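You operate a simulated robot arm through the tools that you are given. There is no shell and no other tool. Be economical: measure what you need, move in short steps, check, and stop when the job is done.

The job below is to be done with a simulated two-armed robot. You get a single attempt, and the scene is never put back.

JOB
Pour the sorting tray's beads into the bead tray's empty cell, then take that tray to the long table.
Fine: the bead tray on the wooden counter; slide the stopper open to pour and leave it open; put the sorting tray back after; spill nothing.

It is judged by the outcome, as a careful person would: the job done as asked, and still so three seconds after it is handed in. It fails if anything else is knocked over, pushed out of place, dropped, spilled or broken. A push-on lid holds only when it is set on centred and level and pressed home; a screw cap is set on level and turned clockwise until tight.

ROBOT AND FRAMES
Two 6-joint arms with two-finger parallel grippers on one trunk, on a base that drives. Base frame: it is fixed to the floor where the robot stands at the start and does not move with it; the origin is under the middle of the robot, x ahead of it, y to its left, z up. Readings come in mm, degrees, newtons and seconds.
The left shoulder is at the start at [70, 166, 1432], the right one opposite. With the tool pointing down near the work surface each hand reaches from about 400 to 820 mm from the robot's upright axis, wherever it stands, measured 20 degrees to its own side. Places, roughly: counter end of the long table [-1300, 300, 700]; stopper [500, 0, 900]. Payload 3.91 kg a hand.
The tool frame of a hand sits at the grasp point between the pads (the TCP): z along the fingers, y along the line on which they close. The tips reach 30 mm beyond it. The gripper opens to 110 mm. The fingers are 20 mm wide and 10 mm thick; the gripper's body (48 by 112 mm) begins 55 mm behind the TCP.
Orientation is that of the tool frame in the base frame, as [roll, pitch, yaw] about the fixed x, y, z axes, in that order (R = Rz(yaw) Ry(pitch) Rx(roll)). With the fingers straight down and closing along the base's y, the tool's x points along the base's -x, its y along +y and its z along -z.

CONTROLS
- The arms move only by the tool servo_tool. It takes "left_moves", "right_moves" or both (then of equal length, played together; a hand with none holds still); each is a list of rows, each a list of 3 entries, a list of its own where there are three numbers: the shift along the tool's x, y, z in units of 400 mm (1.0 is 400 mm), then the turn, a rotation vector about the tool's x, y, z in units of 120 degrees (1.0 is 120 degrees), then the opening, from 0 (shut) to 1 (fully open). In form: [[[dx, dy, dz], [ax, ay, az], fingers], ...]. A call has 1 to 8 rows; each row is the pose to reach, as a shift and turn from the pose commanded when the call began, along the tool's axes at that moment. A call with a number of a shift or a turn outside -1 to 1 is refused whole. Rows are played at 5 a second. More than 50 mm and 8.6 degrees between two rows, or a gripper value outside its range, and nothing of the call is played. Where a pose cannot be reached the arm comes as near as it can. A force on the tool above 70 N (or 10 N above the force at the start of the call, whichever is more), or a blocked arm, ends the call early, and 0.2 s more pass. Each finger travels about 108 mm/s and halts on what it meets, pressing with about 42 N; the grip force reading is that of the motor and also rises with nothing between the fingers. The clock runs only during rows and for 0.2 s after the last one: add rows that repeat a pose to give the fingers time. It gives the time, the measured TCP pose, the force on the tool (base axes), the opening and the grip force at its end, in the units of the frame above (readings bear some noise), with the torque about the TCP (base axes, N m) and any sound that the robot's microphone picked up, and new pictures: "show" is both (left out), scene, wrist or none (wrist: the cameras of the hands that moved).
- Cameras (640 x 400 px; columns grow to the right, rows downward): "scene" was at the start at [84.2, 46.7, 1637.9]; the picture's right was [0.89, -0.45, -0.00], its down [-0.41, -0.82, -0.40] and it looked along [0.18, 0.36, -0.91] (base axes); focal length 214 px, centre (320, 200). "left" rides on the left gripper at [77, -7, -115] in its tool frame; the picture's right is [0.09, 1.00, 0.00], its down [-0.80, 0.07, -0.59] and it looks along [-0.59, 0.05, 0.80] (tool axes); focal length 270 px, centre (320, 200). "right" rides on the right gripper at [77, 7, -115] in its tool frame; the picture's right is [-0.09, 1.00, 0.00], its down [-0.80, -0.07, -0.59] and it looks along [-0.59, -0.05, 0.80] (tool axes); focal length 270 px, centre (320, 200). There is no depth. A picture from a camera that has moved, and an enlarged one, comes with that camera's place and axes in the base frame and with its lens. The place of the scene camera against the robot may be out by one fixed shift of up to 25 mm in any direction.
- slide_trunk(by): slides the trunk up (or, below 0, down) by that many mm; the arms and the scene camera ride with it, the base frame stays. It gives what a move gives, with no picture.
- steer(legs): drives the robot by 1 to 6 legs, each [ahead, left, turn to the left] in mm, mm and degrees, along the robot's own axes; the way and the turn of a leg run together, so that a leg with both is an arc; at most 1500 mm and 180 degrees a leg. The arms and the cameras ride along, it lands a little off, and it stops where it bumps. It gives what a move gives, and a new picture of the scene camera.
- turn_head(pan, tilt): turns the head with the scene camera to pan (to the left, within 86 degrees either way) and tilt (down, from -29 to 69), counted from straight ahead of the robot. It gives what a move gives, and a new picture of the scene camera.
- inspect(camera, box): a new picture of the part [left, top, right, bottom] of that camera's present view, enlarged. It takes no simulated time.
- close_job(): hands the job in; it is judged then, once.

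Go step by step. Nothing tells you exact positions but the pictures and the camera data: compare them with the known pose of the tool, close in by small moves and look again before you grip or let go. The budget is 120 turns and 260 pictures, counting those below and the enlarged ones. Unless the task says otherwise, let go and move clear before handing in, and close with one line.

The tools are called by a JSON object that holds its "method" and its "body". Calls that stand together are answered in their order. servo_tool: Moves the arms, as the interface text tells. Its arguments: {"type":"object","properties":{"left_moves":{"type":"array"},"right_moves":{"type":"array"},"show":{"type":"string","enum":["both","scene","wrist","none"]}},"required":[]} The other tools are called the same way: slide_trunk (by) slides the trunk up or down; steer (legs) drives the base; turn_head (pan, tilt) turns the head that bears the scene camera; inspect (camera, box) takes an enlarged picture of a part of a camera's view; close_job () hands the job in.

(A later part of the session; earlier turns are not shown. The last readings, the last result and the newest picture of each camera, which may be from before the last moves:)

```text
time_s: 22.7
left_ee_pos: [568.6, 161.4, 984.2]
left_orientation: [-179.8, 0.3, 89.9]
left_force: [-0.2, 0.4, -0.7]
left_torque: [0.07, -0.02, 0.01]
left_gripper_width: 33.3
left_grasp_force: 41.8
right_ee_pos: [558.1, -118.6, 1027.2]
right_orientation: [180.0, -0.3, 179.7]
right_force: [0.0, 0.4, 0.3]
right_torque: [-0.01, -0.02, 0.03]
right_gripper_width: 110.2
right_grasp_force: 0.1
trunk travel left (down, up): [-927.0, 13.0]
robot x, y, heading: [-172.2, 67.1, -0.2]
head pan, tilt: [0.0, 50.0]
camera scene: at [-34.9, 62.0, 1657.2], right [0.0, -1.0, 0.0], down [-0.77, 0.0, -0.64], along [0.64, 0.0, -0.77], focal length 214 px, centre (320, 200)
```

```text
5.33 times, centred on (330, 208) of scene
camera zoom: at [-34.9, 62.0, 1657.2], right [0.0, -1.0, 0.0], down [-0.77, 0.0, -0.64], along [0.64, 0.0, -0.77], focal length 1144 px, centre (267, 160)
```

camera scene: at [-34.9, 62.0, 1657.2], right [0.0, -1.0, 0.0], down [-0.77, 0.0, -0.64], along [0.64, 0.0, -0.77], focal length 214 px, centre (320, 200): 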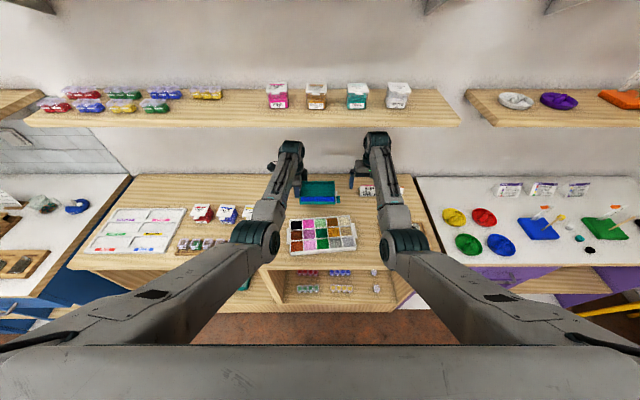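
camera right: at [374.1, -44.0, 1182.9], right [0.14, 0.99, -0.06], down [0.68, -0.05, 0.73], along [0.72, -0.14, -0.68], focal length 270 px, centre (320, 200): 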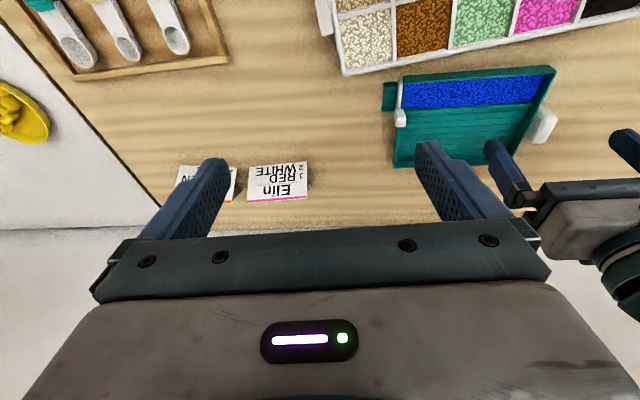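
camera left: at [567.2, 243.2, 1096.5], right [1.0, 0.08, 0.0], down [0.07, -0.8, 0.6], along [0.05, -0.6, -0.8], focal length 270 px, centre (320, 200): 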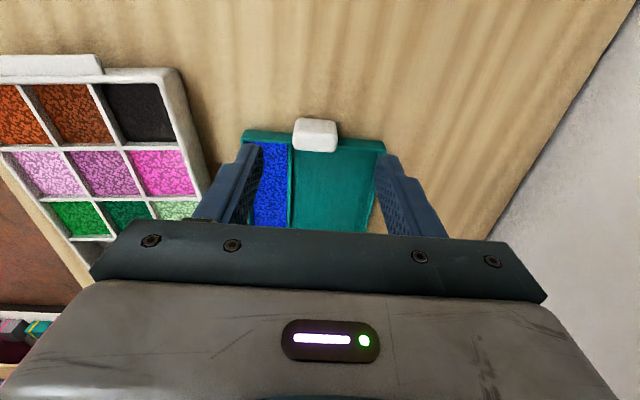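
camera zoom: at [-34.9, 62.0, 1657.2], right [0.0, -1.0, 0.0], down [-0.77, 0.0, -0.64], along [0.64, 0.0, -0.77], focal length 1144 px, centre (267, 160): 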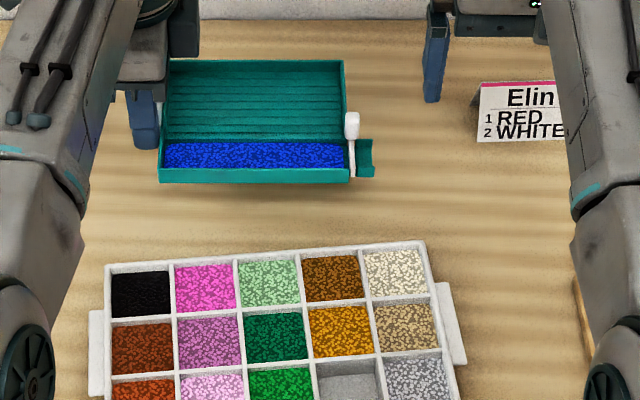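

The tray hangs level. I'll drive back about 165 mm and 15 mm left to carry it over the bead tray.

{"method": "steer", "body": {"legs": [[-165, 15, 0]]}}

{"method": "inspect", "body": {"camera": "scene", "box": [270, 160, 390, 235]}}

{"method": "inspect", "body": {"camera": "right", "box": [200, 0, 640, 275]}}

```text
time_s: 24.1
left_ee_pos: [407.6, 175.1, 982.6]
left_orientation: [-179.8, 0.5, 89.8]
left_force: [0.4, 0.4, -0.8]
left_torque: [0.08, 0.0, 0.03]
left_gripper_width: 33.2
left_grasp_force: 41.8
right_ee_pos: [396.1, -105.7, 1024.3]
right_orientation: [179.8, -0.5, 179.5]
right_force: [0.1, -0.2, 0.9]
right_torque: [-0.04, 0.0, -0.01]
right_gripper_width: 110.0
right_grasp_force: 0.0
trunk travel left (down, up): [-927.0, 13.0]
robot x, y, heading: [-332.3, 83.7, -0.1]
head pan, tilt: [0.0, 50.0]
camera scene: at [-193.0, 75.8, 1656.7], right [0.0, -1.0, 0.0], down [-0.77, 0.0, -0.64], along [0.64, 0.0, -0.77], focal length 214 px, centre (320, 200)
```

scene: 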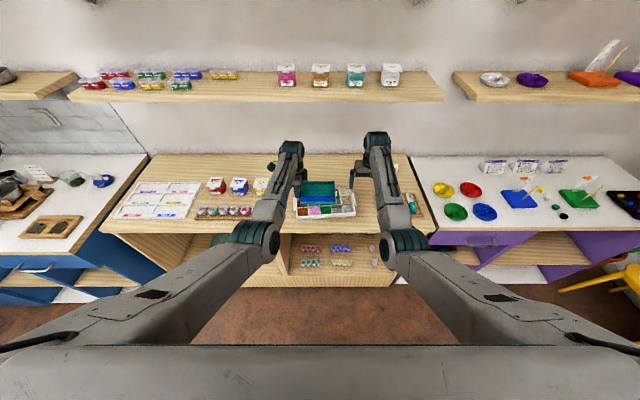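

```text
5.33 times, centred on (330, 198) of scene
camera zoom: at [-193.0, 75.8, 1656.7], right [0.0, -1.0, 0.0], down [-0.77, 0.0, -0.64], along [0.64, 0.0, -0.77], focal length 1144 px, centre (267, 213)
```

zoom: 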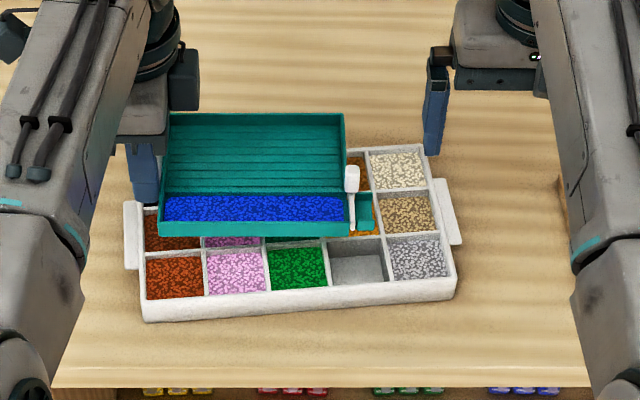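

```text
1.45 times, centred on (420, 138) of right
camera zoom: at [322.5, -97.2, 1140.0], right [0.1, 1.0, 0.0], down [0.81, -0.08, 0.59], along [0.59, -0.06, -0.81], focal length 393 px, centre (174, 291)
```

zoom: 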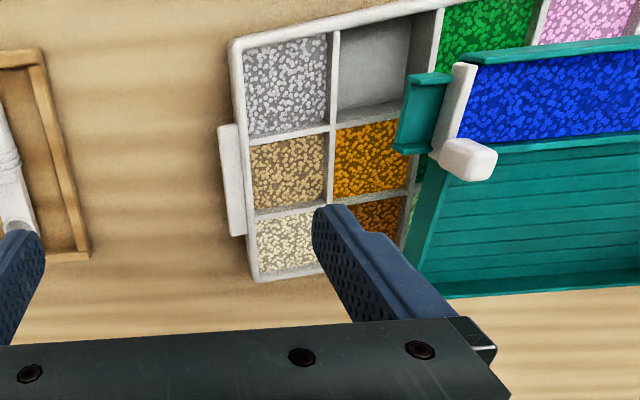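

The empty cell triangulates to about (359, 9), and the spout tip is at (368, -9). I'll place the tip over the cell with the left hand first.

{"method": "servo_tool", "body": {"left_moves": [[[0.02, -0.01, 0.01], [0, 0, 0], 0.0], [[0.04, -0.02, 0.03], [0, 0, 0], 0.0], [[0.05, -0.02, 0.05], [0, 0, 0], 0.0], [[0.05, -0.02, 0.05], [0, 0, 0], 0.0]], "show": "none"}}

{"method": "inspect", "body": {"camera": "right", "box": [200, 0, 640, 275]}}

{"method": "inspect", "body": {"camera": "scene", "box": [290, 170, 370, 220]}}

```text
time_s: 25.1
left_ee_pos: [396.9, 195.5, 964.8]
left_orientation: [-180.0, 0.4, 89.9]
left_force: [0.0, 0.4, -1.2]
left_torque: [0.1, -0.04, 0.03]
left_gripper_width: 33.3
left_grasp_force: 42.1
right_ee_pos: [395.7, -105.9, 1027.4]
right_orientation: [179.9, -0.3, 179.5]
right_force: [0.2, 0.5, -0.3]
right_torque: [-0.02, -0.05, -0.02]
right_gripper_width: 110.2
right_grasp_force: 0.0
trunk travel left (down, up): [-927.0, 13.0]
robot x, y, heading: [-330.6, 84.4, -0.2]
head pan, tilt: [0.0, 50.0]
```

```text
1.45 times, centred on (420, 138) of right
camera zoom: at [319.0, -96.9, 1142.4], right [0.1, 1.0, 0.0], down [0.8, -0.08, 0.59], along [0.59, -0.06, -0.81], focal length 393 px, centre (174, 291)
```

zoom: 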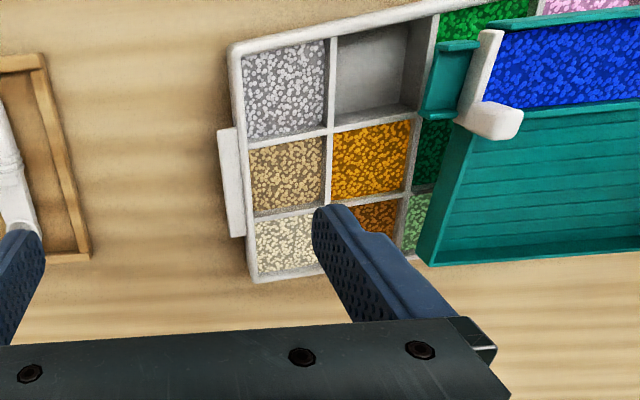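

```text
8.00 times, centred on (330, 195) of scene
camera zoom: at [-198.1, 76.1, 1657.3], right [0.0, -1.0, 0.0], down [-0.77, 0.0, -0.64], along [0.64, 0.0, -0.77], focal length 1716 px, centre (240, 240)
```

zoom: 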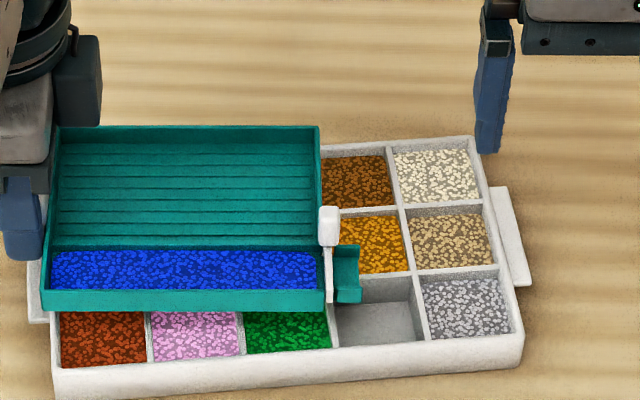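

Spout tip now at about (358, 11), right over the empty cell. Next I'll bring the right hand above the knob at about (373, 36, 965).

{"method": "servo_tool", "body": {"right_moves": [[[0.015, 0.09, 0], [0, 0, 0], 0.8], [[0.03, 0.18, 0], [0, 0, 0], 0.6], [[0.045, 0.27, 0.01], [0, 0, 0], 0.45], [[0.0575, 0.34, 0.02], [0, 0, 0], 0.4], [[0.0575, 0.355, 0.03], [0, 0, 0], 0.4], [[0.0575, 0.355, 0.03], [0, 0, 0], 0.4]], "show": "none"}}

{"method": "inspect", "body": {"camera": "right", "box": [200, 60, 440, 210]}}

{"method": "inspect", "body": {"camera": "scene", "box": [290, 160, 370, 210]}}

```text
time_s: 26.5
left_ee_pos: [399.0, 195.4, 965.0]
left_orientation: [-179.9, 0.4, 89.9]
left_force: [-0.5, 0.3, -1.5]
left_torque: [0.1, 0.02, -0.03]
left_gripper_width: 33.4
left_grasp_force: 42.1
right_ee_pos: [372.6, 37.6, 1015.1]
right_orientation: [179.9, -0.2, 179.5]
right_force: [-0.3, 0.2, 0.1]
right_torque: [-0.01, 0.02, 0.0]
right_gripper_width: 44.1
right_grasp_force: 0.1
trunk travel left (down, up): [-927.0, 13.0]
robot x, y, heading: [-328.1, 83.5, -0.2]
head pan, tilt: [0.0, 50.0]
```

```text
2.67 times, centred on (320, 135) of right
camera zoom: at [298.3, 45.0, 1130.4], right [0.1, 1.0, 0.0], down [0.8, -0.08, 0.59], along [0.59, -0.06, -0.81], focal length 721 px, centre (320, 373)
```

zoom: 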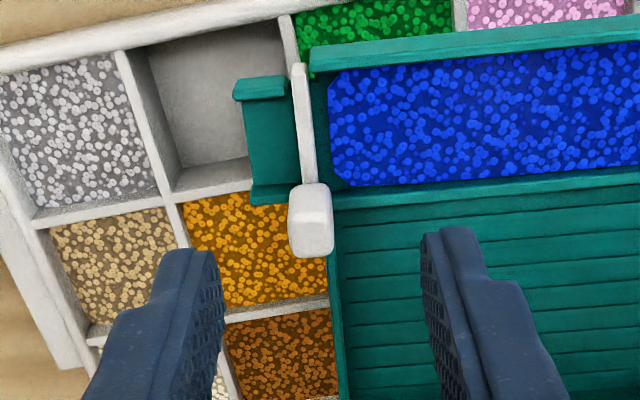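

```text
8.00 times, centred on (330, 185) of scene
camera zoom: at [-197.2, 75.6, 1657.2], right [0.0, -1.0, 0.0], down [-0.77, 0.0, -0.64], along [0.64, 0.0, -0.77], focal length 1716 px, centre (240, 320)
```

zoom: 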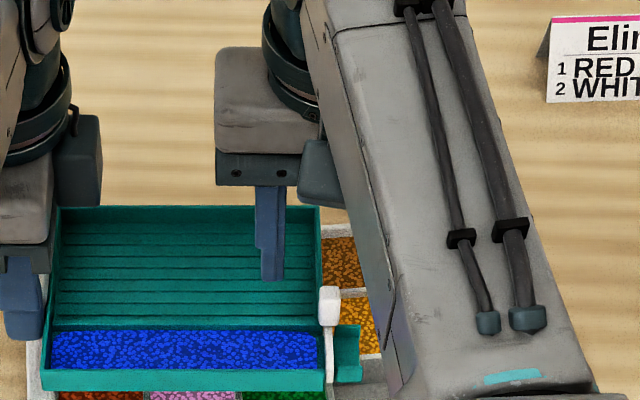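

Knob is centred at (372, 35). I'll descend so the tips straddle it, then check.

{"method": "servo_tool", "body": {"right_moves": [[[0, -0.006, 0.02], [0, 0, 0], 0.4], [[0, -0.006, 0.045], [0, 0, 0], 0.35], [[0, -0.006, 0.065], [0, 0, 0], 0.3], [[0, -0.006, 0.065], [0, 0, 0], 0.3]], "show": "none"}}

{"method": "inspect", "body": {"camera": "right", "box": [240, 80, 400, 180]}}

```text
time_s: 27.5
left_ee_pos: [397.2, 194.6, 965.3]
left_orientation: [-180.0, 0.3, 89.9]
left_force: [-0.4, -0.3, -0.7]
left_torque: [0.06, 0.0, -0.02]
left_gripper_width: 33.3
left_grasp_force: 42.3
right_ee_pos: [372.0, 34.6, 989.2]
right_orientation: [179.9, -0.3, 179.5]
right_force: [-0.4, 0.0, 0.1]
right_torque: [0.0, -0.03, -0.01]
right_gripper_width: 33.1
right_grasp_force: 0.0
trunk travel left (down, up): [-927.0, 13.0]
robot x, y, heading: [-331.0, 84.6, -0.1]
head pan, tilt: [0.0, 50.0]
```

```text
4.00 times, centred on (320, 130) of right
camera zoom: at [296.8, 42.4, 1105.2], right [0.1, 1.0, 0.0], down [0.8, -0.08, 0.59], along [0.59, -0.06, -0.81], focal length 1081 px, centre (320, 480)
```

zoom: 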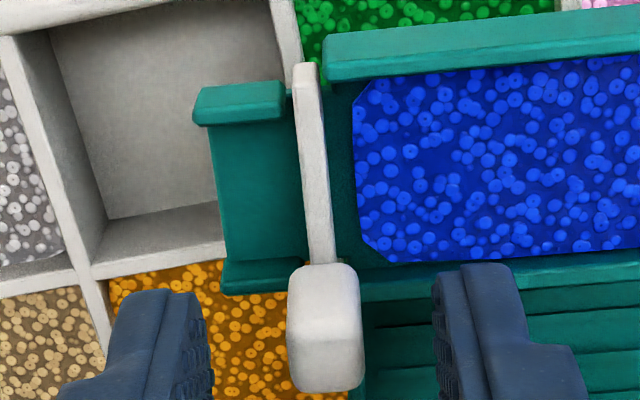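

Well centred. Close on the knob, then begin the pull in +x gently.

{"method": "servo_tool", "body": {"right_moves": [[[0, 0, 0], [0, 0, 0], 0.2], [[0, 0, 0], [0, 0, 0], 0.1], [[0, 0, 0], [0, 0, 0], 0.0], [[0, 0, 0], [0, 0, 0], 0.0]], "show": "none"}}

{"method": "inspect", "body": {"camera": "right", "box": [240, 80, 400, 180]}}

```text
time_s: 28.5
left_ee_pos: [397.6, 194.0, 964.6]
left_orientation: [180.0, 0.5, 89.8]
left_force: [-0.2, -4.9, 0.5]
left_torque: [0.11, -0.01, 0.05]
left_gripper_width: 33.6
left_grasp_force: 41.7
right_ee_pos: [371.8, 35.0, 989.7]
right_orientation: [179.8, -0.3, 179.7]
right_force: [-0.3, 4.9, -0.5]
right_torque: [0.07, 0.01, 0.08]
right_gripper_width: 9.5
right_grasp_force: 41.5
trunk travel left (down, up): [-927.0, 13.0]
robot x, y, heading: [-334.7, 82.5, 0.2]
head pan, tilt: [0.0, 50.0]
```

```text
4.00 times, centred on (320, 130) of right
camera zoom: at [296.8, 42.7, 1105.4], right [0.1, 1.0, 0.0], down [0.8, -0.08, 0.59], along [0.59, -0.05, -0.81], focal length 1081 px, centre (320, 480)
```

zoom: 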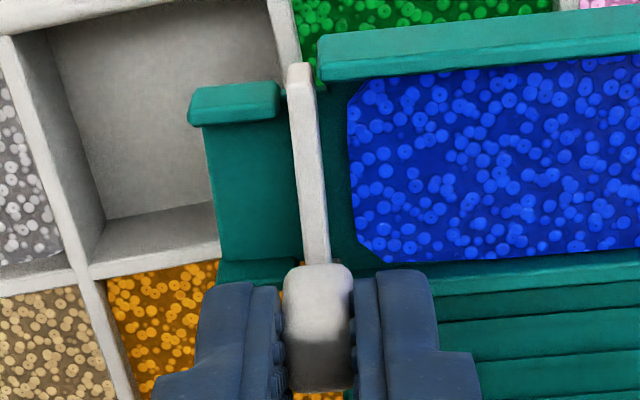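

Knob gripped. Pull 12 mm in +x and check.

{"method": "servo_tool", "body": {"right_moves": [[[-0.008, 0, 0], [0, 0, 0], 0.0], [[-0.016, 0, 0], [0, 0, 0], 0.0], [[-0.024, 0, 0], [0, 0, 0], 0.0], [[-0.03, 0, 0], [0, 0, 0], 0.0]], "show": "none"}}

{"method": "inspect", "body": {"camera": "right", "box": [240, 60, 432, 180]}}

{"method": "inspect", "body": {"camera": "left", "box": [120, 60, 520, 310]}}

```text
time_s: 29.5
left_ee_pos: [397.1, 194.1, 963.8]
left_orientation: [-179.8, 0.5, 89.8]
left_force: [0.2, -8.1, -6.2]
left_torque: [1.0, -0.26, -0.02]
left_gripper_width: 33.2
left_grasp_force: 41.7
right_ee_pos: [385.4, 34.2, 990.0]
right_orientation: [180.0, -0.1, 179.6]
right_force: [-0.4, 7.7, 5.1]
right_torque: [0.15, 0.19, 0.06]
right_gripper_width: 9.5
right_grasp_force: 41.8
trunk travel left (down, up): [-927.0, 13.0]
robot x, y, heading: [-330.9, 84.6, -0.1]
head pan, tilt: [0.0, 50.0]
```

```text
3.33 times, centred on (336, 120) of right
camera zoom: at [309.2, 42.9, 1104.4], right [0.1, 1.0, 0.0], down [0.8, -0.08, 0.59], along [0.59, -0.05, -0.81], focal length 901 px, centre (267, 467)
```

zoom: 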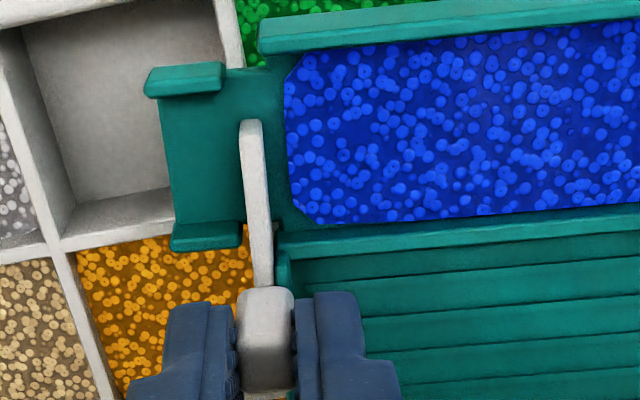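

```text
1.60 times, centred on (320, 185) of left
camera zoom: at [392.0, 271.8, 1077.2], right [1.0, 0.09, 0.0], down [0.07, -0.8, 0.6], along [0.05, -0.6, -0.8], focal length 432 px, centre (320, 224)
```

zoom: 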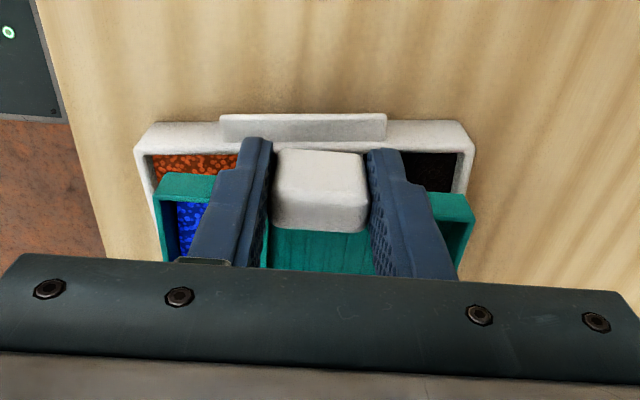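

Half open with no flow yet. I'll keep pulling and relieve the slight side load on the way.

{"method": "servo_tool", "body": {"right_moves": [[[-0.006, 0.003, -0.003], [0, 0, 0], 0.0], [[-0.015, 0.003, -0.003], [0, 0, 0], 0.0], [[-0.024, 0.003, -0.003], [0, 0, 0], 0.0], [[-0.033, 0.003, -0.003], [0, 0, 0], 0.0]], "show": "none"}}

{"method": "inspect", "body": {"camera": "right", "box": [240, 60, 432, 180]}}

```text
time_s: 30.5
left_ee_pos: [398.7, 195.9, 966.6]
left_orientation: [180.0, 0.4, 89.9]
left_force: [0.3, -1.2, 1.3]
left_torque: [-0.38, 0.05, -0.07]
left_gripper_width: 33.4
left_grasp_force: 42.1
right_ee_pos: [398.5, 36.5, 991.2]
right_orientation: [-179.9, -0.4, 179.5]
right_force: [0.3, -0.6, -1.4]
right_torque: [0.02, 0.03, 0.05]
right_gripper_width: 9.5
right_grasp_force: 42.0
trunk travel left (down, up): [-927.0, 13.0]
robot x, y, heading: [-330.7, 80.9, -0.2]
head pan, tilt: [0.0, 50.0]
```

```text
3.33 times, centred on (336, 120) of right
camera zoom: at [322.4, 43.8, 1105.4], right [0.1, 1.0, 0.0], down [0.8, -0.08, 0.59], along [0.59, -0.06, -0.81], focal length 901 px, centre (267, 467)
```

zoom: 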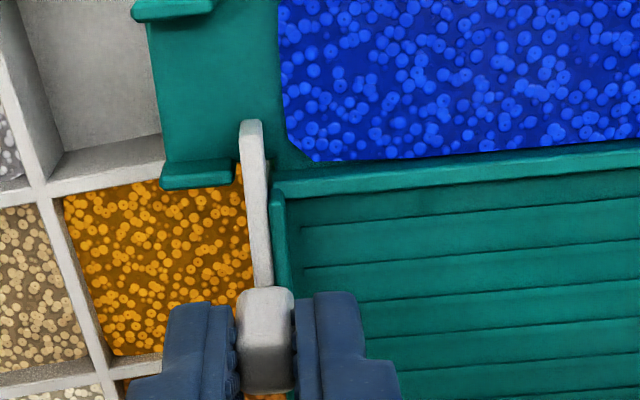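

Nearly open; another 8 mm clears the channel.

{"method": "servo_tool", "body": {"right_moves": [[[-0.007, 0, 0], [0, 0, 0], 0.0], [[-0.014, 0, 0], [0, 0, 0], 0.0], [[-0.02, 0, 0], [0, 0, 0], 0.0], [[-0.02, 0, 0], [0, 0, 0], 0.0]], "show": "none"}}

{"method": "inspect", "body": {"camera": "right", "box": [240, 30, 432, 150]}}

```text
time_s: 31.5
left_ee_pos: [398.1, 195.4, 964.9]
left_orientation: [-180.0, 0.3, 89.9]
left_force: [5.3, 3.2, 2.1]
left_torque: [-0.34, -0.18, 0.76]
left_gripper_width: 33.3
left_grasp_force: 41.9
right_ee_pos: [405.5, 35.6, 991.3]
right_orientation: [179.9, -0.5, 179.4]
right_force: [-5.9, -3.7, -0.8]
right_torque: [-0.06, 0.33, 0.18]
right_gripper_width: 9.7
right_grasp_force: 42.2
trunk travel left (down, up): [-927.0, 13.0]
robot x, y, heading: [-331.0, 79.8, -0.2]
head pan, tilt: [0.0, 50.0]
```

```text
3.33 times, centred on (336, 90) of right
camera zoom: at [330.0, 43.7, 1105.6], right [0.1, 1.0, 0.0], down [0.8, -0.08, 0.59], along [0.59, -0.06, -0.81], focal length 901 px, centre (267, 567)
```

zoom: 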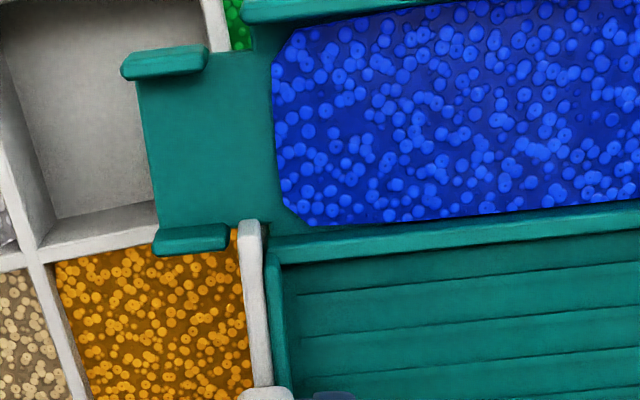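

The gate is fully open at its stop, and the beads stay put while level. I'll release the knob and retract the right hand.

{"method": "servo_tool", "body": {"right_moves": [[[0.003, 0, 0], [0, 0, 0], 0.0], [[0.003, 0, 0], [0, 0, 0], 0.2], [[0.003, 0, 0], [0, 0, 0], 0.3], [[0.003, 0, -0.06], [0, 0, 0], 0.3], [[0.003, -0.06, -0.12], [0, 0, 0], 0.4], [[0.003, -0.17, -0.12], [0, 0, 0], 0.6], [[0.003, -0.28, -0.12], [0, 0, 0], 0.8], [[0.003, -0.36, -0.12], [0, 0, 0], 0.8]], "show": "none"}}

{"method": "inspect", "body": {"camera": "right", "box": [200, 0, 640, 275]}}

{"method": "inspect", "body": {"camera": "scene", "box": [290, 165, 370, 215]}}

```text
time_s: 33.3
left_ee_pos: [397.9, 195.4, 965.7]
left_orientation: [-180.0, 0.5, 89.9]
left_force: [-0.8, -0.6, -1.2]
left_torque: [0.09, 0.0, 0.03]
left_gripper_width: 33.2
left_grasp_force: 41.9
right_ee_pos: [405.1, -108.2, 1040.5]
right_orientation: [179.8, -0.3, 179.5]
right_force: [-0.7, -0.2, 0.6]
right_torque: [-0.02, 0.0, 0.01]
right_gripper_width: 88.1
right_grasp_force: 0.1
trunk travel left (down, up): [-927.0, 13.0]
robot x, y, heading: [-334.7, 83.7, -0.0]
head pan, tilt: [0.0, 50.0]
```

```text
1.45 times, centred on (420, 138) of right
camera zoom: at [327.9, -101.2, 1155.1], right [0.09, 1.0, 0.0], down [0.8, -0.08, 0.59], along [0.59, -0.05, -0.81], focal length 393 px, centre (174, 291)
```

zoom: 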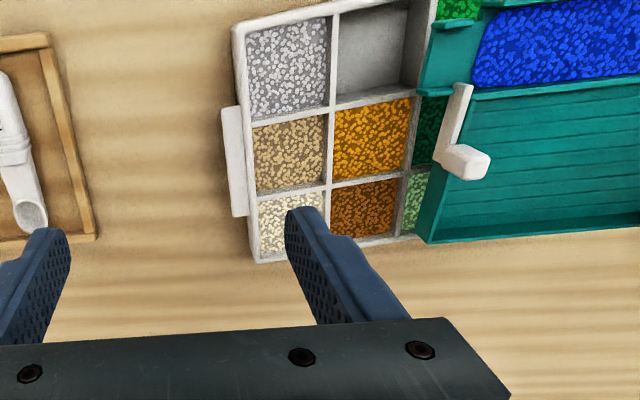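

```text
8.00 times, centred on (330, 190) of scene
camera zoom: at [-197.9, 75.0, 1657.2], right [0.0, -1.0, 0.0], down [-0.77, 0.0, -0.64], along [0.64, 0.0, -0.77], focal length 1716 px, centre (240, 280)
```

zoom: 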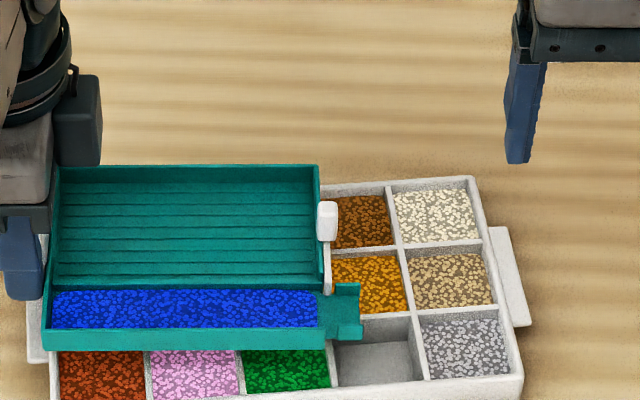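

Clear. Now I tilt the tray spout-down about its tip, first to 16° as a check, moving the right camera to watch the cell.

{"method": "servo_tool", "body": {"left_moves": [[[-0.0075, 0, -0.0275], [0, 0.0333, 0], 0.0], [[-0.015, 0, -0.055], [0, 0.0667, 0], 0.0], [[-0.025, 0, -0.085], [0, 0.1, 0], 0.0], [[-0.0385, 0, -0.115], [0, 0.1333, 0], 0.0], [[-0.0385, 0, -0.115], [0, 0.1333, 0], 0.0]], "right_moves": [[[0.02, 0, 0], [0, 0, 0], 0.8], [[0.04, 0, 0], [0, 0, 0], 0.8], [[0.06, 0, 0], [0, 0, 0], 0.8], [[0.08, 0, 0], [0, 0, 0], 0.8], [[0.08, 0, 0], [0, 0, 0], 0.8]], "show": "none"}}

{"method": "inspect", "body": {"camera": "right", "box": [200, 0, 640, 275]}}

{"method": "inspect", "body": {"camera": "scene", "box": [290, 165, 370, 215]}}

```text
time_s: 34.5
left_ee_pos: [397.4, 179.7, 1011.8]
left_orientation: [-179.9, -15.6, 89.9]
left_force: [0.0, -0.3, -1.3]
left_torque: [0.07, -0.01, -0.01]
left_gripper_width: 33.5
left_grasp_force: 41.8
right_ee_pos: [373.6, -108.2, 1038.6]
right_orientation: [180.0, -0.3, 179.6]
right_force: [-0.3, -0.5, -1.7]
right_torque: [-0.02, 0.01, -0.02]
right_gripper_width: 88.4
right_grasp_force: 0.0
trunk travel left (down, up): [-927.0, 13.0]
robot x, y, heading: [-330.4, 80.1, -0.3]
head pan, tilt: [0.0, 50.0]
```

```text
1.45 times, centred on (420, 138) of right
camera zoom: at [296.7, -100.4, 1153.7], right [0.1, 1.0, 0.0], down [0.8, -0.08, 0.59], along [0.59, -0.06, -0.81], focal length 393 px, centre (174, 291)
```

zoom: 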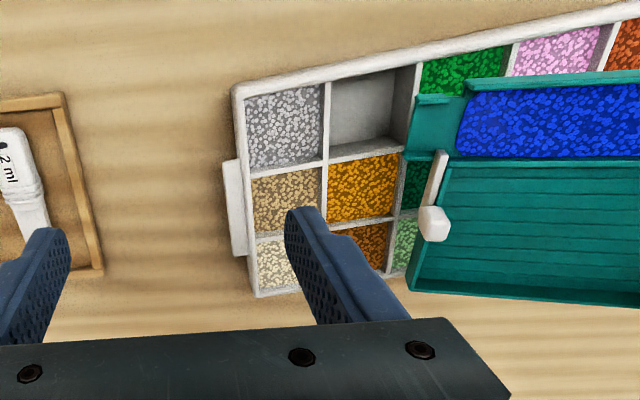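

```text
8.00 times, centred on (330, 190) of scene
camera zoom: at [-197.5, 76.3, 1657.2], right [0.0, -1.0, 0.0], down [-0.77, 0.0, -0.64], along [0.64, 0.0, -0.77], focal length 1716 px, centre (240, 280)
```

zoom: 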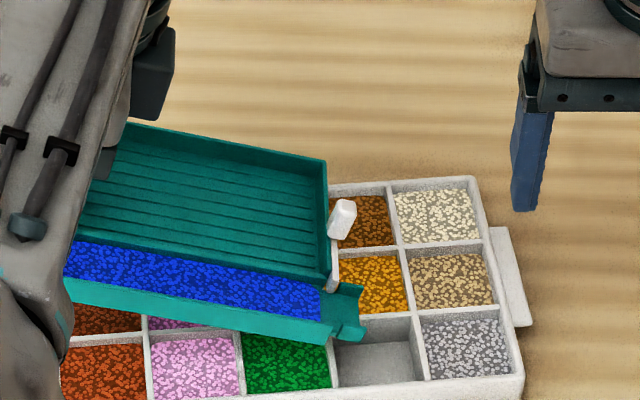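

No flow yet. The tip measures near (365, 21), so I'll correct by about -6, -8 mm and tilt on to 24°.

{"method": "servo_tool", "body": {"left_moves": [[[-0.02, -0.015, 0.0], [0, 0, 0], 0.0], [[-0.021, -0.015, -0.035], [0, 0.0333, 0], 0.0], [[-0.032, -0.015, -0.069], [0, 0.0667, 0], 0.0], [[-0.032, -0.015, -0.069], [0, 0.0667, 0], 0.0]], "show": "none"}}

{"method": "inspect", "body": {"camera": "right", "box": [270, 20, 510, 170]}}

{"method": "inspect", "body": {"camera": "scene", "box": [290, 165, 370, 215]}}

```text
time_s: 35.5
left_ee_pos: [391.3, 159.6, 1033.7]
left_orientation: [180.0, -23.6, 90.0]
left_force: [0.2, 1.3, -1.2]
left_torque: [0.08, -0.02, 0.02]
left_gripper_width: 33.4
left_grasp_force: 42.4
right_ee_pos: [372.7, -108.1, 1037.4]
right_orientation: [179.9, -0.3, 179.5]
right_force: [0.4, 0.8, -0.1]
right_torque: [0.03, 0.03, -0.01]
right_gripper_width: 87.8
right_grasp_force: 0.1
trunk travel left (down, up): [-927.0, 13.0]
robot x, y, heading: [-332.8, 82.9, -0.1]
head pan, tilt: [0.0, 50.0]
```

```text
2.67 times, centred on (390, 95) of right
camera zoom: at [296.7, -100.2, 1153.7], right [0.1, 1.0, 0.0], down [0.8, -0.08, 0.59], along [0.59, -0.06, -0.81], focal length 721 px, centre (133, 480)
```

zoom: 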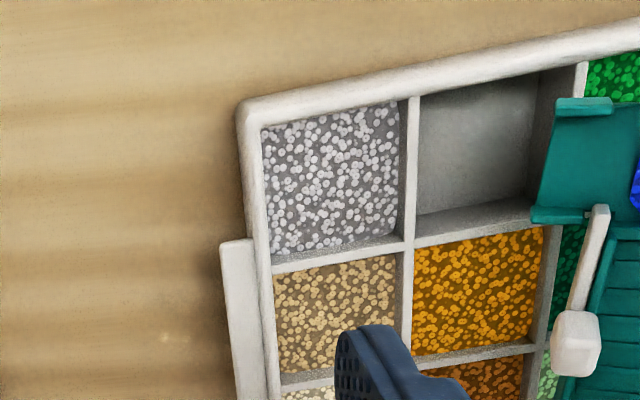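

```text
8.00 times, centred on (330, 190) of scene
camera zoom: at [-197.6, 76.6, 1657.2], right [0.0, -1.0, 0.0], down [-0.77, 0.0, -0.64], along [0.64, 0.0, -0.77], focal length 1716 px, centre (240, 280)
```

zoom: 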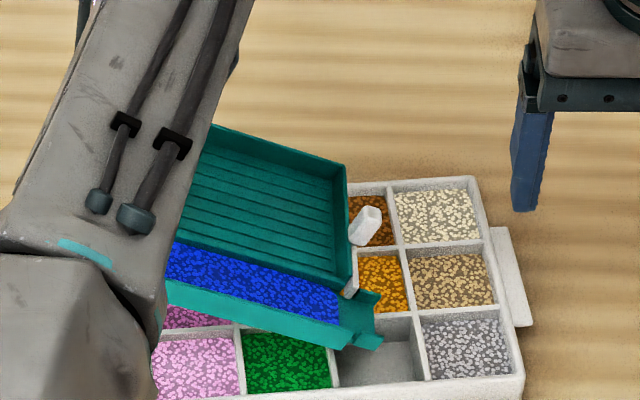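

Tip now at (358, 13), well inside the cell. Tilt on to 32°.

{"method": "servo_tool", "body": {"left_moves": [[[-0.007, 0, -0.03], [0, 0.0333, 0], 0.0], [[-0.017, 0, -0.06], [0, 0.0667, 0], 0.0], [[-0.017, 0, -0.06], [0, 0.0667, 0], 0.0], [[-0.017, 0, -0.06], [0, 0.0667, 0], 0.0]], "show": "none"}}

{"method": "inspect", "body": {"camera": "right", "box": [270, 20, 510, 170]}}

{"method": "inspect", "body": {"camera": "scene", "box": [290, 165, 370, 215]}}

```text
time_s: 36.5
left_ee_pos: [390.9, 146.4, 1052.5]
left_orientation: [179.9, -31.6, 89.8]
left_force: [-0.3, -0.3, -1.0]
left_torque: [0.06, 0.01, 0.01]
left_gripper_width: 33.5
left_grasp_force: 42.2
right_ee_pos: [371.8, -108.6, 1038.8]
right_orientation: [179.9, -0.3, 179.5]
right_force: [0.0, -0.1, 0.3]
right_torque: [0.01, 0.01, 0.02]
right_gripper_width: 88.1
right_grasp_force: 0.1
trunk travel left (down, up): [-927.0, 13.0]
robot x, y, heading: [-336.3, 82.8, 0.0]
head pan, tilt: [0.0, 50.0]
```

```text
2.67 times, centred on (390, 95) of right
camera zoom: at [296.8, -100.4, 1153.6], right [0.1, 1.0, 0.0], down [0.8, -0.08, 0.59], along [0.59, -0.06, -0.81], focal length 721 px, centre (133, 480)
```

zoom: 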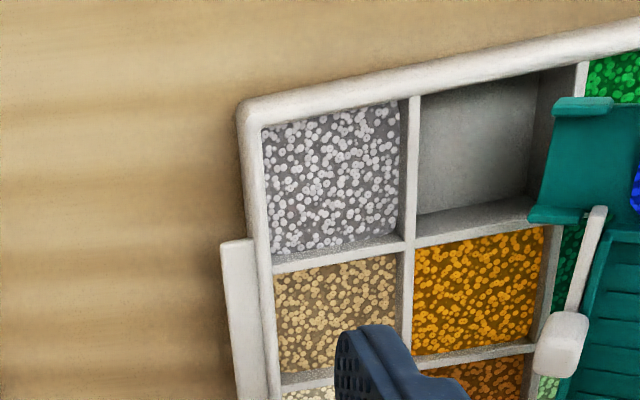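

```text
8.00 times, centred on (330, 190) of scene
camera zoom: at [-197.5, 76.3, 1657.2], right [0.0, -1.0, 0.0], down [-0.77, 0.0, -0.64], along [0.64, 0.0, -0.77], focal length 1716 px, centre (240, 280)
```

zoom: 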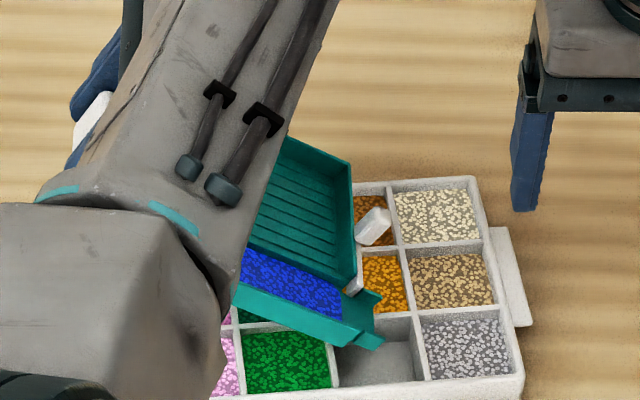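

Still no flow at 32°. Continue to 38–40°.

{"method": "servo_tool", "body": {"left_moves": [[[-0.005, 0, -0.023], [0, 0.025, 0], 0.0], [[-0.0115, 0, -0.046], [0, 0.05, 0], 0.0], [[-0.0115, 0, -0.046], [0, 0.05, 0], 0.0], [[-0.0115, 0, -0.046], [0, 0.05, 0], 0.0]], "show": "none"}}

{"method": "inspect", "body": {"camera": "right", "box": [270, 20, 590, 220]}}

```text
time_s: 37.5
left_ee_pos: [403.0, 142.3, 1063.2]
left_orientation: [-179.8, -37.6, 89.8]
left_force: [0.9, 0.3, -1.3]
left_torque: [0.04, 0.01, 0.01]
left_gripper_width: 33.4
left_grasp_force: 42.2
left hand out of reach, approached as far as the arm can: row 1, 2, 3, 4
right_ee_pos: [371.3, -106.9, 1039.4]
right_orientation: [180.0, -0.3, 179.5]
right_force: [-0.5, 0.2, 0.7]
right_torque: [0.02, 0.0, -0.03]
right_gripper_width: 87.9
right_grasp_force: 0.0
trunk travel left (down, up): [-927.0, 13.0]
robot x, y, heading: [-329.6, 81.2, 0.2]
head pan, tilt: [0.0, 50.0]
```

```text
2.00 times, centred on (430, 120) of right
camera zoom: at [296.5, -100.4, 1153.8], right [0.1, 1.0, 0.0], down [0.8, -0.08, 0.59], along [0.59, -0.06, -0.81], focal length 541 px, centre (100, 360)
```

zoom: 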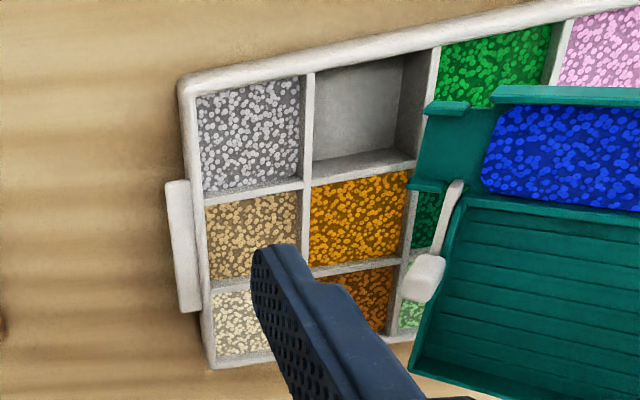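

The left arm hits its limit as the wrist swings across the body. I'll level the tray again, drive the robot to the right so the left arm works on its own side, and re-place the spout.

{"method": "servo_tool", "body": {"left_moves": [[[-0.003, -0.002, 0.047], [0, -0.0627, 0], 0.0], [[-0.006, -0.005, 0.094], [0, -0.1253, 0], 0.0], [[-0.009, -0.007, 0.141], [0, -0.188, 0], 0.0], [[-0.012, -0.01, 0.188], [0, -0.2507, 0], 0.0], [[-0.014, -0.0125, 0.225], [0, -0.3133, 0], 0.0], [[-0.014, -0.0125, 0.225], [0, -0.3133, 0], 0.0]], "show": "none"}}

{"method": "inspect", "body": {"camera": "scene", "box": [280, 165, 376, 225]}}

```text
time_s: 38.9
left_ee_pos: [399.4, 189.8, 988.9]
left_orientation: [180.0, 0.2, 89.9]
left_force: [-0.3, 0.4, -1.3]
left_torque: [0.11, -0.01, -0.01]
left_gripper_width: 33.4
left_grasp_force: 41.6
right_ee_pos: [372.5, -109.5, 1038.7]
right_orientation: [179.8, -0.3, 179.5]
right_force: [-0.1, -0.3, -0.3]
right_torque: [0.01, -0.02, -0.01]
right_gripper_width: 87.9
right_grasp_force: 0.0
trunk travel left (down, up): [-927.0, 13.0]
robot x, y, heading: [-331.4, 83.7, -0.1]
head pan, tilt: [0.0, 50.0]
```

```text
6.67 times, centred on (328, 195) of scene
camera zoom: at [-197.7, 75.2, 1657.2], right [0.0, -1.0, 0.0], down [-0.77, 0.0, -0.64], along [0.64, 0.0, -0.77], focal length 1430 px, centre (267, 233)
```

zoom: 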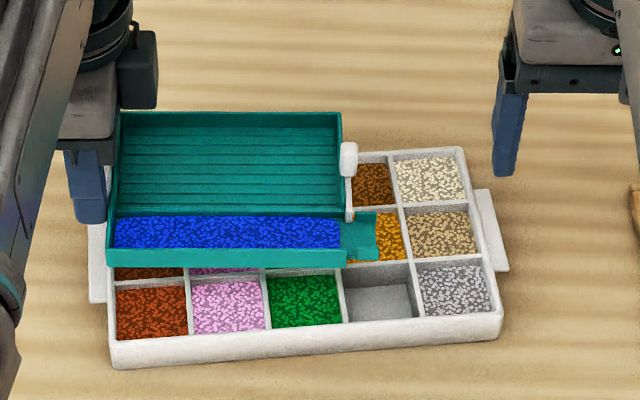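

Level and holding. Drive 170 mm right.

{"method": "steer", "body": {"legs": [[0, -170, 0]]}}

{"method": "servo_tool", "body": {"left_moves": [[[0.1, 0, 0], [0, 0, 0], 0.0], [[0.2, 0, 0], [0, 0, 0], 0.0], [[0.3, 0, 0], [0, 0, 0], 0.0], [[0.4, 0, 0], [0, 0, 0], 0.0], [[0.43, 0, 0], [0, 0, 0], 0.0], [[0.43, 0, 0], [0, 0, 0], 0.0]], "show": "scene"}}

{"method": "inspect", "body": {"camera": "right", "box": [320, 0, 640, 200]}}

```text
time_s: 40.4
left_ee_pos: [399.0, 21.7, 988.6]
left_orientation: [-179.9, 0.3, 89.7]
left_force: [-0.6, 0.4, -0.6]
left_torque: [0.06, 0.03, 0.02]
left_gripper_width: 33.4
left_grasp_force: 42.3
right_ee_pos: [371.7, -276.9, 1038.2]
right_orientation: [-179.9, -0.3, 179.6]
right_force: [0.4, -0.3, 0.0]
right_torque: [-0.04, -0.02, -0.01]
right_gripper_width: 88.0
right_grasp_force: 0.0
trunk travel left (down, up): [-927.0, 13.0]
robot x, y, heading: [-333.8, -92.6, -0.1]
head pan, tilt: [0.0, 50.0]
camera scene: at [-198.0, -90.3, 1657.2], right [0.0, -1.0, 0.0], down [-0.77, 0.0, -0.64], along [0.64, 0.0, -0.77], focal length 214 px, centre (320, 200)
```

scene: 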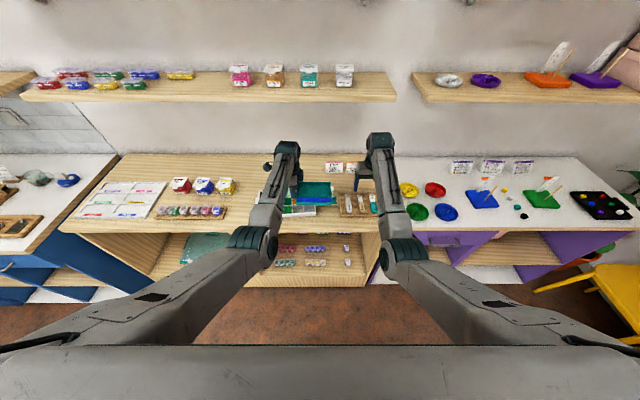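

```text
time_s: 41.8
left_ee_pos: [398.5, 187.8, 989.7]
left_orientation: [-180.0, 0.1, 89.8]
left_force: [-0.3, -0.3, -1.7]
left_torque: [0.1, -0.01, 0.0]
left_gripper_width: 33.4
left_grasp_force: 42.1
right_ee_pos: [371.7, -280.0, 1038.6]
right_orientation: [179.8, -0.2, 179.6]
right_force: [0.6, 0.2, 0.3]
right_torque: [0.03, 0.03, 0.05]
right_gripper_width: 88.1
right_grasp_force: 0.1
trunk travel left (down, up): [-927.0, 13.0]
robot x, y, heading: [-333.6, -89.5, -0.3]
head pan, tilt: [0.0, 50.0]
camera scene: at [-197.9, -96.0, 1657.2], right [0.0, -1.0, 0.0], down [-0.77, 0.0, -0.64], along [0.64, 0.0, -0.77], focal length 214 px, centre (320, 200)
```

scene: 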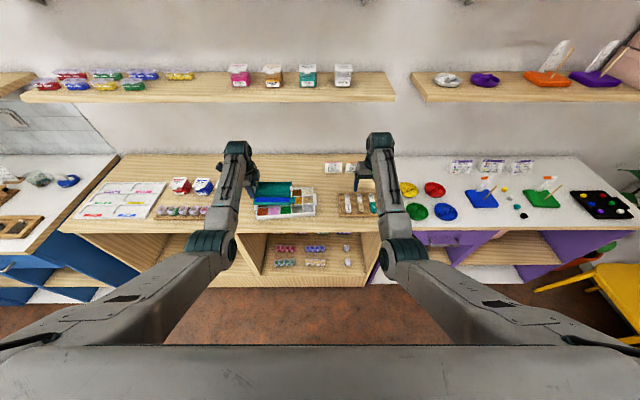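

```text
2.00 times, centred on (480, 100) of right
camera zoom: at [296.2, -272.3, 1153.5], right [0.1, 1.0, 0.0], down [0.8, -0.08, 0.59], along [0.59, -0.05, -0.81], focal length 541 px, centre (0, 400)
```

zoom: 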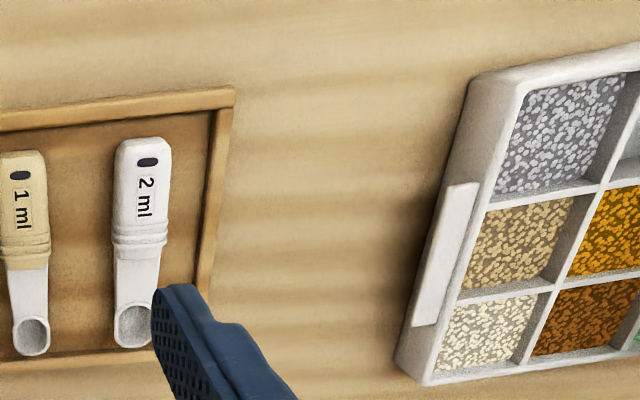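

I'll tilt again to 24° at the known-good pose, and bring the right camera into view.

{"method": "servo_tool", "body": {"left_moves": [[[0.005, -0.008, 0], [0, 0.0333, 0], 0.0], [[0.005, -0.016, -0.005], [0, 0.0667, 0], 0.0], [[-0.0125, -0.016, -0.03], [0, 0.1, 0], 0.0], [[-0.0325, -0.016, -0.055], [0, 0.1333, 0], 0.0], [[-0.05, -0.016, -0.0825], [0, 0.1667, 0], 0.0], [[-0.07, -0.016, -0.11], [0, 0.2, 0], 0.0], [[-0.07, -0.016, -0.11], [0, 0.2, 0], 0.0]], "right_moves": [[[0, 0.05, 0], [0, 0, 0], 0.8], [[0, 0.1, 0], [0, 0, 0], 0.8], [[0, 0.15, 0], [0, 0, 0], 0.8], [[0, 0.2, 0], [0, 0, 0], 0.8], [[0, 0.25, 0], [0, 0, 0], 0.8], [[0, 0.275, 0], [0, 0, 0], 0.8], [[0, 0.275, 0], [0, 0, 0], 0.8]], "show": "none"}}

{"method": "inspect", "body": {"camera": "right", "box": [320, 0, 640, 200]}}

{"method": "inspect", "body": {"camera": "scene", "box": [230, 165, 326, 225]}}

```text
time_s: 43.4
left_ee_pos: [392.7, 163.8, 1032.6]
left_orientation: [180.0, -24.0, 89.8]
left_force: [-0.3, -0.5, -0.9]
left_torque: [0.06, 0.0, 0.02]
left_gripper_width: 33.7
left_grasp_force: 41.8
right_ee_pos: [372.8, -170.7, 1039.5]
right_orientation: [179.9, -0.3, 179.5]
right_force: [-0.3, -0.1, 0.2]
right_torque: [-0.01, 0.01, 0.02]
right_gripper_width: 87.9
right_grasp_force: 0.1
trunk travel left (down, up): [-927.0, 13.0]
robot x, y, heading: [-333.6, -87.7, -0.4]
head pan, tilt: [0.0, 50.0]
```

```text
2.00 times, centred on (480, 100) of right
camera zoom: at [296.5, -162.2, 1153.7], right [0.1, 1.0, 0.0], down [0.8, -0.08, 0.59], along [0.59, -0.06, -0.81], focal length 541 px, centre (0, 400)
```

zoom: 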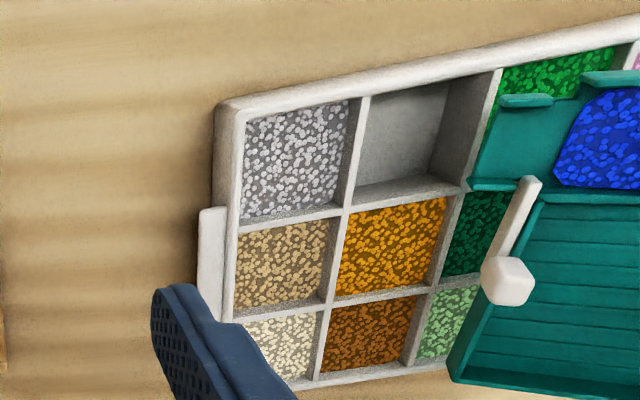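

```text
6.67 times, centred on (278, 195) of scene
camera zoom: at [-198.0, -94.5, 1657.2], right [0.0, -1.0, 0.0], down [-0.77, 0.0, -0.64], along [0.64, 0.0, -0.77], focal length 1430 px, centre (600, 233)
```

zoom: 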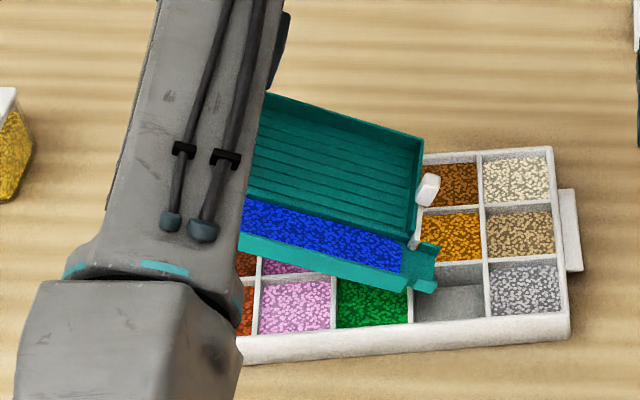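

The tip is inside the cell's span, just 5 mm to correct. Tilt to 38° from here.

{"method": "servo_tool", "body": {"left_moves": [[[-0.0165, 0, -0.034], [0, 0.0333, 0], 0.0], [[-0.026, 0, -0.064], [0, 0.0667, 0], 0.0], [[-0.034, 0, -0.0865], [0, 0.0917, 0], 0.0], [[-0.044, 0, -0.1075], [0, 0.1167, 0], 0.0], [[-0.044, 0, -0.1075], [0, 0.1167, 0], 0.0]], "show": "none"}}

{"method": "inspect", "body": {"camera": "right", "box": [400, 0, 640, 150]}}

{"method": "inspect", "body": {"camera": "scene", "box": [250, 175, 330, 225]}}

```text
time_s: 44.6
left_ee_pos: [391.8, 130.3, 1066.8]
left_orientation: [-179.9, -38.0, 89.8]
left_force: [-0.5, -0.1, -0.9]
left_torque: [0.03, -0.03, 0.01]
left_gripper_width: 33.5
left_grasp_force: 42.1
right_ee_pos: [371.6, -170.3, 1039.5]
right_orientation: [179.9, -0.4, 179.5]
right_force: [-0.3, -0.6, -0.8]
right_torque: [0.02, 0.01, -0.02]
right_gripper_width: 88.1
right_grasp_force: 0.1
trunk travel left (down, up): [-927.0, 13.0]
robot x, y, heading: [-334.7, -89.7, -0.2]
head pan, tilt: [0.0, 50.0]
```

```text
2.67 times, centred on (520, 75) of right
camera zoom: at [296.4, -162.6, 1153.6], right [0.1, 1.0, 0.0], down [0.8, -0.08, 0.59], along [0.59, -0.06, -0.81], focal length 721 px, centre (-213, 533)
```

zoom: 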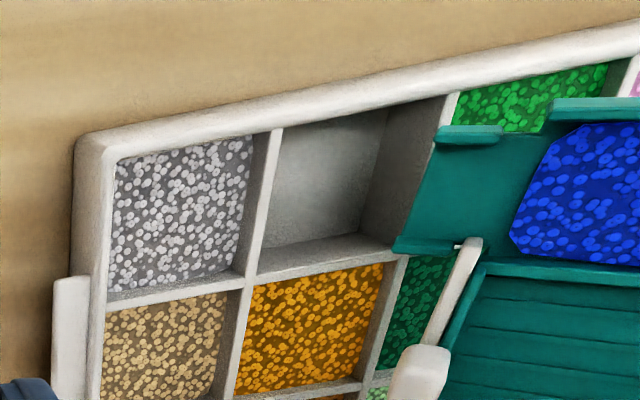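

```text
8.00 times, centred on (290, 200) of scene
camera zoom: at [-198.0, -94.7, 1657.2], right [0.0, -1.0, 0.0], down [-0.77, 0.0, -0.64], along [0.64, 0.0, -0.77], focal length 1716 px, centre (560, 200)
```

zoom: 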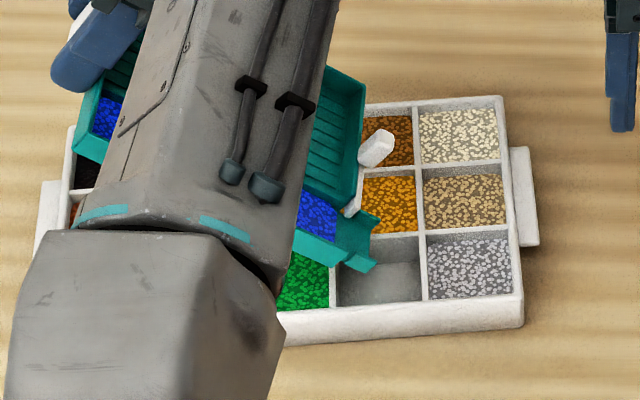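

Pose good: tip at (358, 13), still no flow. Continue to 46°.

{"method": "servo_tool", "body": {"left_moves": [[[-0.0035, 0, -0.015], [0, 0.0167, 0], 0.0], [[-0.007, 0, -0.03], [0, 0.0333, 0], 0.0], [[-0.012, 0, -0.046], [0, 0.05, 0], 0.0], [[-0.017, 0, -0.061], [0, 0.0667, 0], 0.0], [[-0.017, 0, -0.061], [0, 0.0667, 0], 0.0]], "show": "none"}}

{"method": "inspect", "body": {"camera": "right", "box": [400, 0, 640, 150]}}

{"method": "inspect", "body": {"camera": "scene", "box": [250, 175, 330, 225]}}

```text
time_s: 45.8
left_ee_pos: [393.2, 109.4, 1080.2]
left_orientation: [-180.0, -46.0, 89.7]
left_force: [0.3, -0.4, -1.2]
left_torque: [0.02, -0.02, -0.01]
left_gripper_width: 33.1
left_grasp_force: 42.1
right_ee_pos: [372.3, -170.6, 1039.2]
right_orientation: [180.0, -0.2, 179.5]
right_force: [-0.2, 0.1, -0.3]
right_torque: [0.02, -0.03, 0.01]
right_gripper_width: 87.7
right_grasp_force: 0.1
trunk travel left (down, up): [-927.0, 13.0]
robot x, y, heading: [-336.8, -88.0, -0.2]
head pan, tilt: [0.0, 50.0]
```

```text
2.67 times, centred on (520, 75) of right
camera zoom: at [296.5, -162.4, 1153.6], right [0.1, 1.0, 0.0], down [0.8, -0.08, 0.59], along [0.59, -0.06, -0.81], focal length 721 px, centre (-213, 533)
```

zoom: 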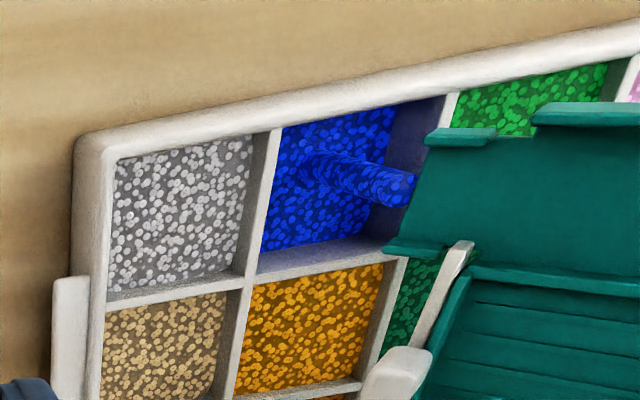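

```text
8.00 times, centred on (290, 200) of scene
camera zoom: at [-198.0, -94.5, 1657.2], right [0.0, -1.0, 0.0], down [-0.77, 0.0, -0.64], along [0.64, 0.0, -0.77], focal length 1716 px, centre (560, 200)
```

zoom: 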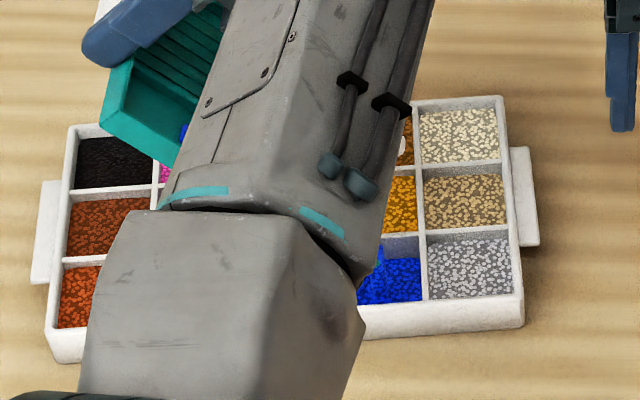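

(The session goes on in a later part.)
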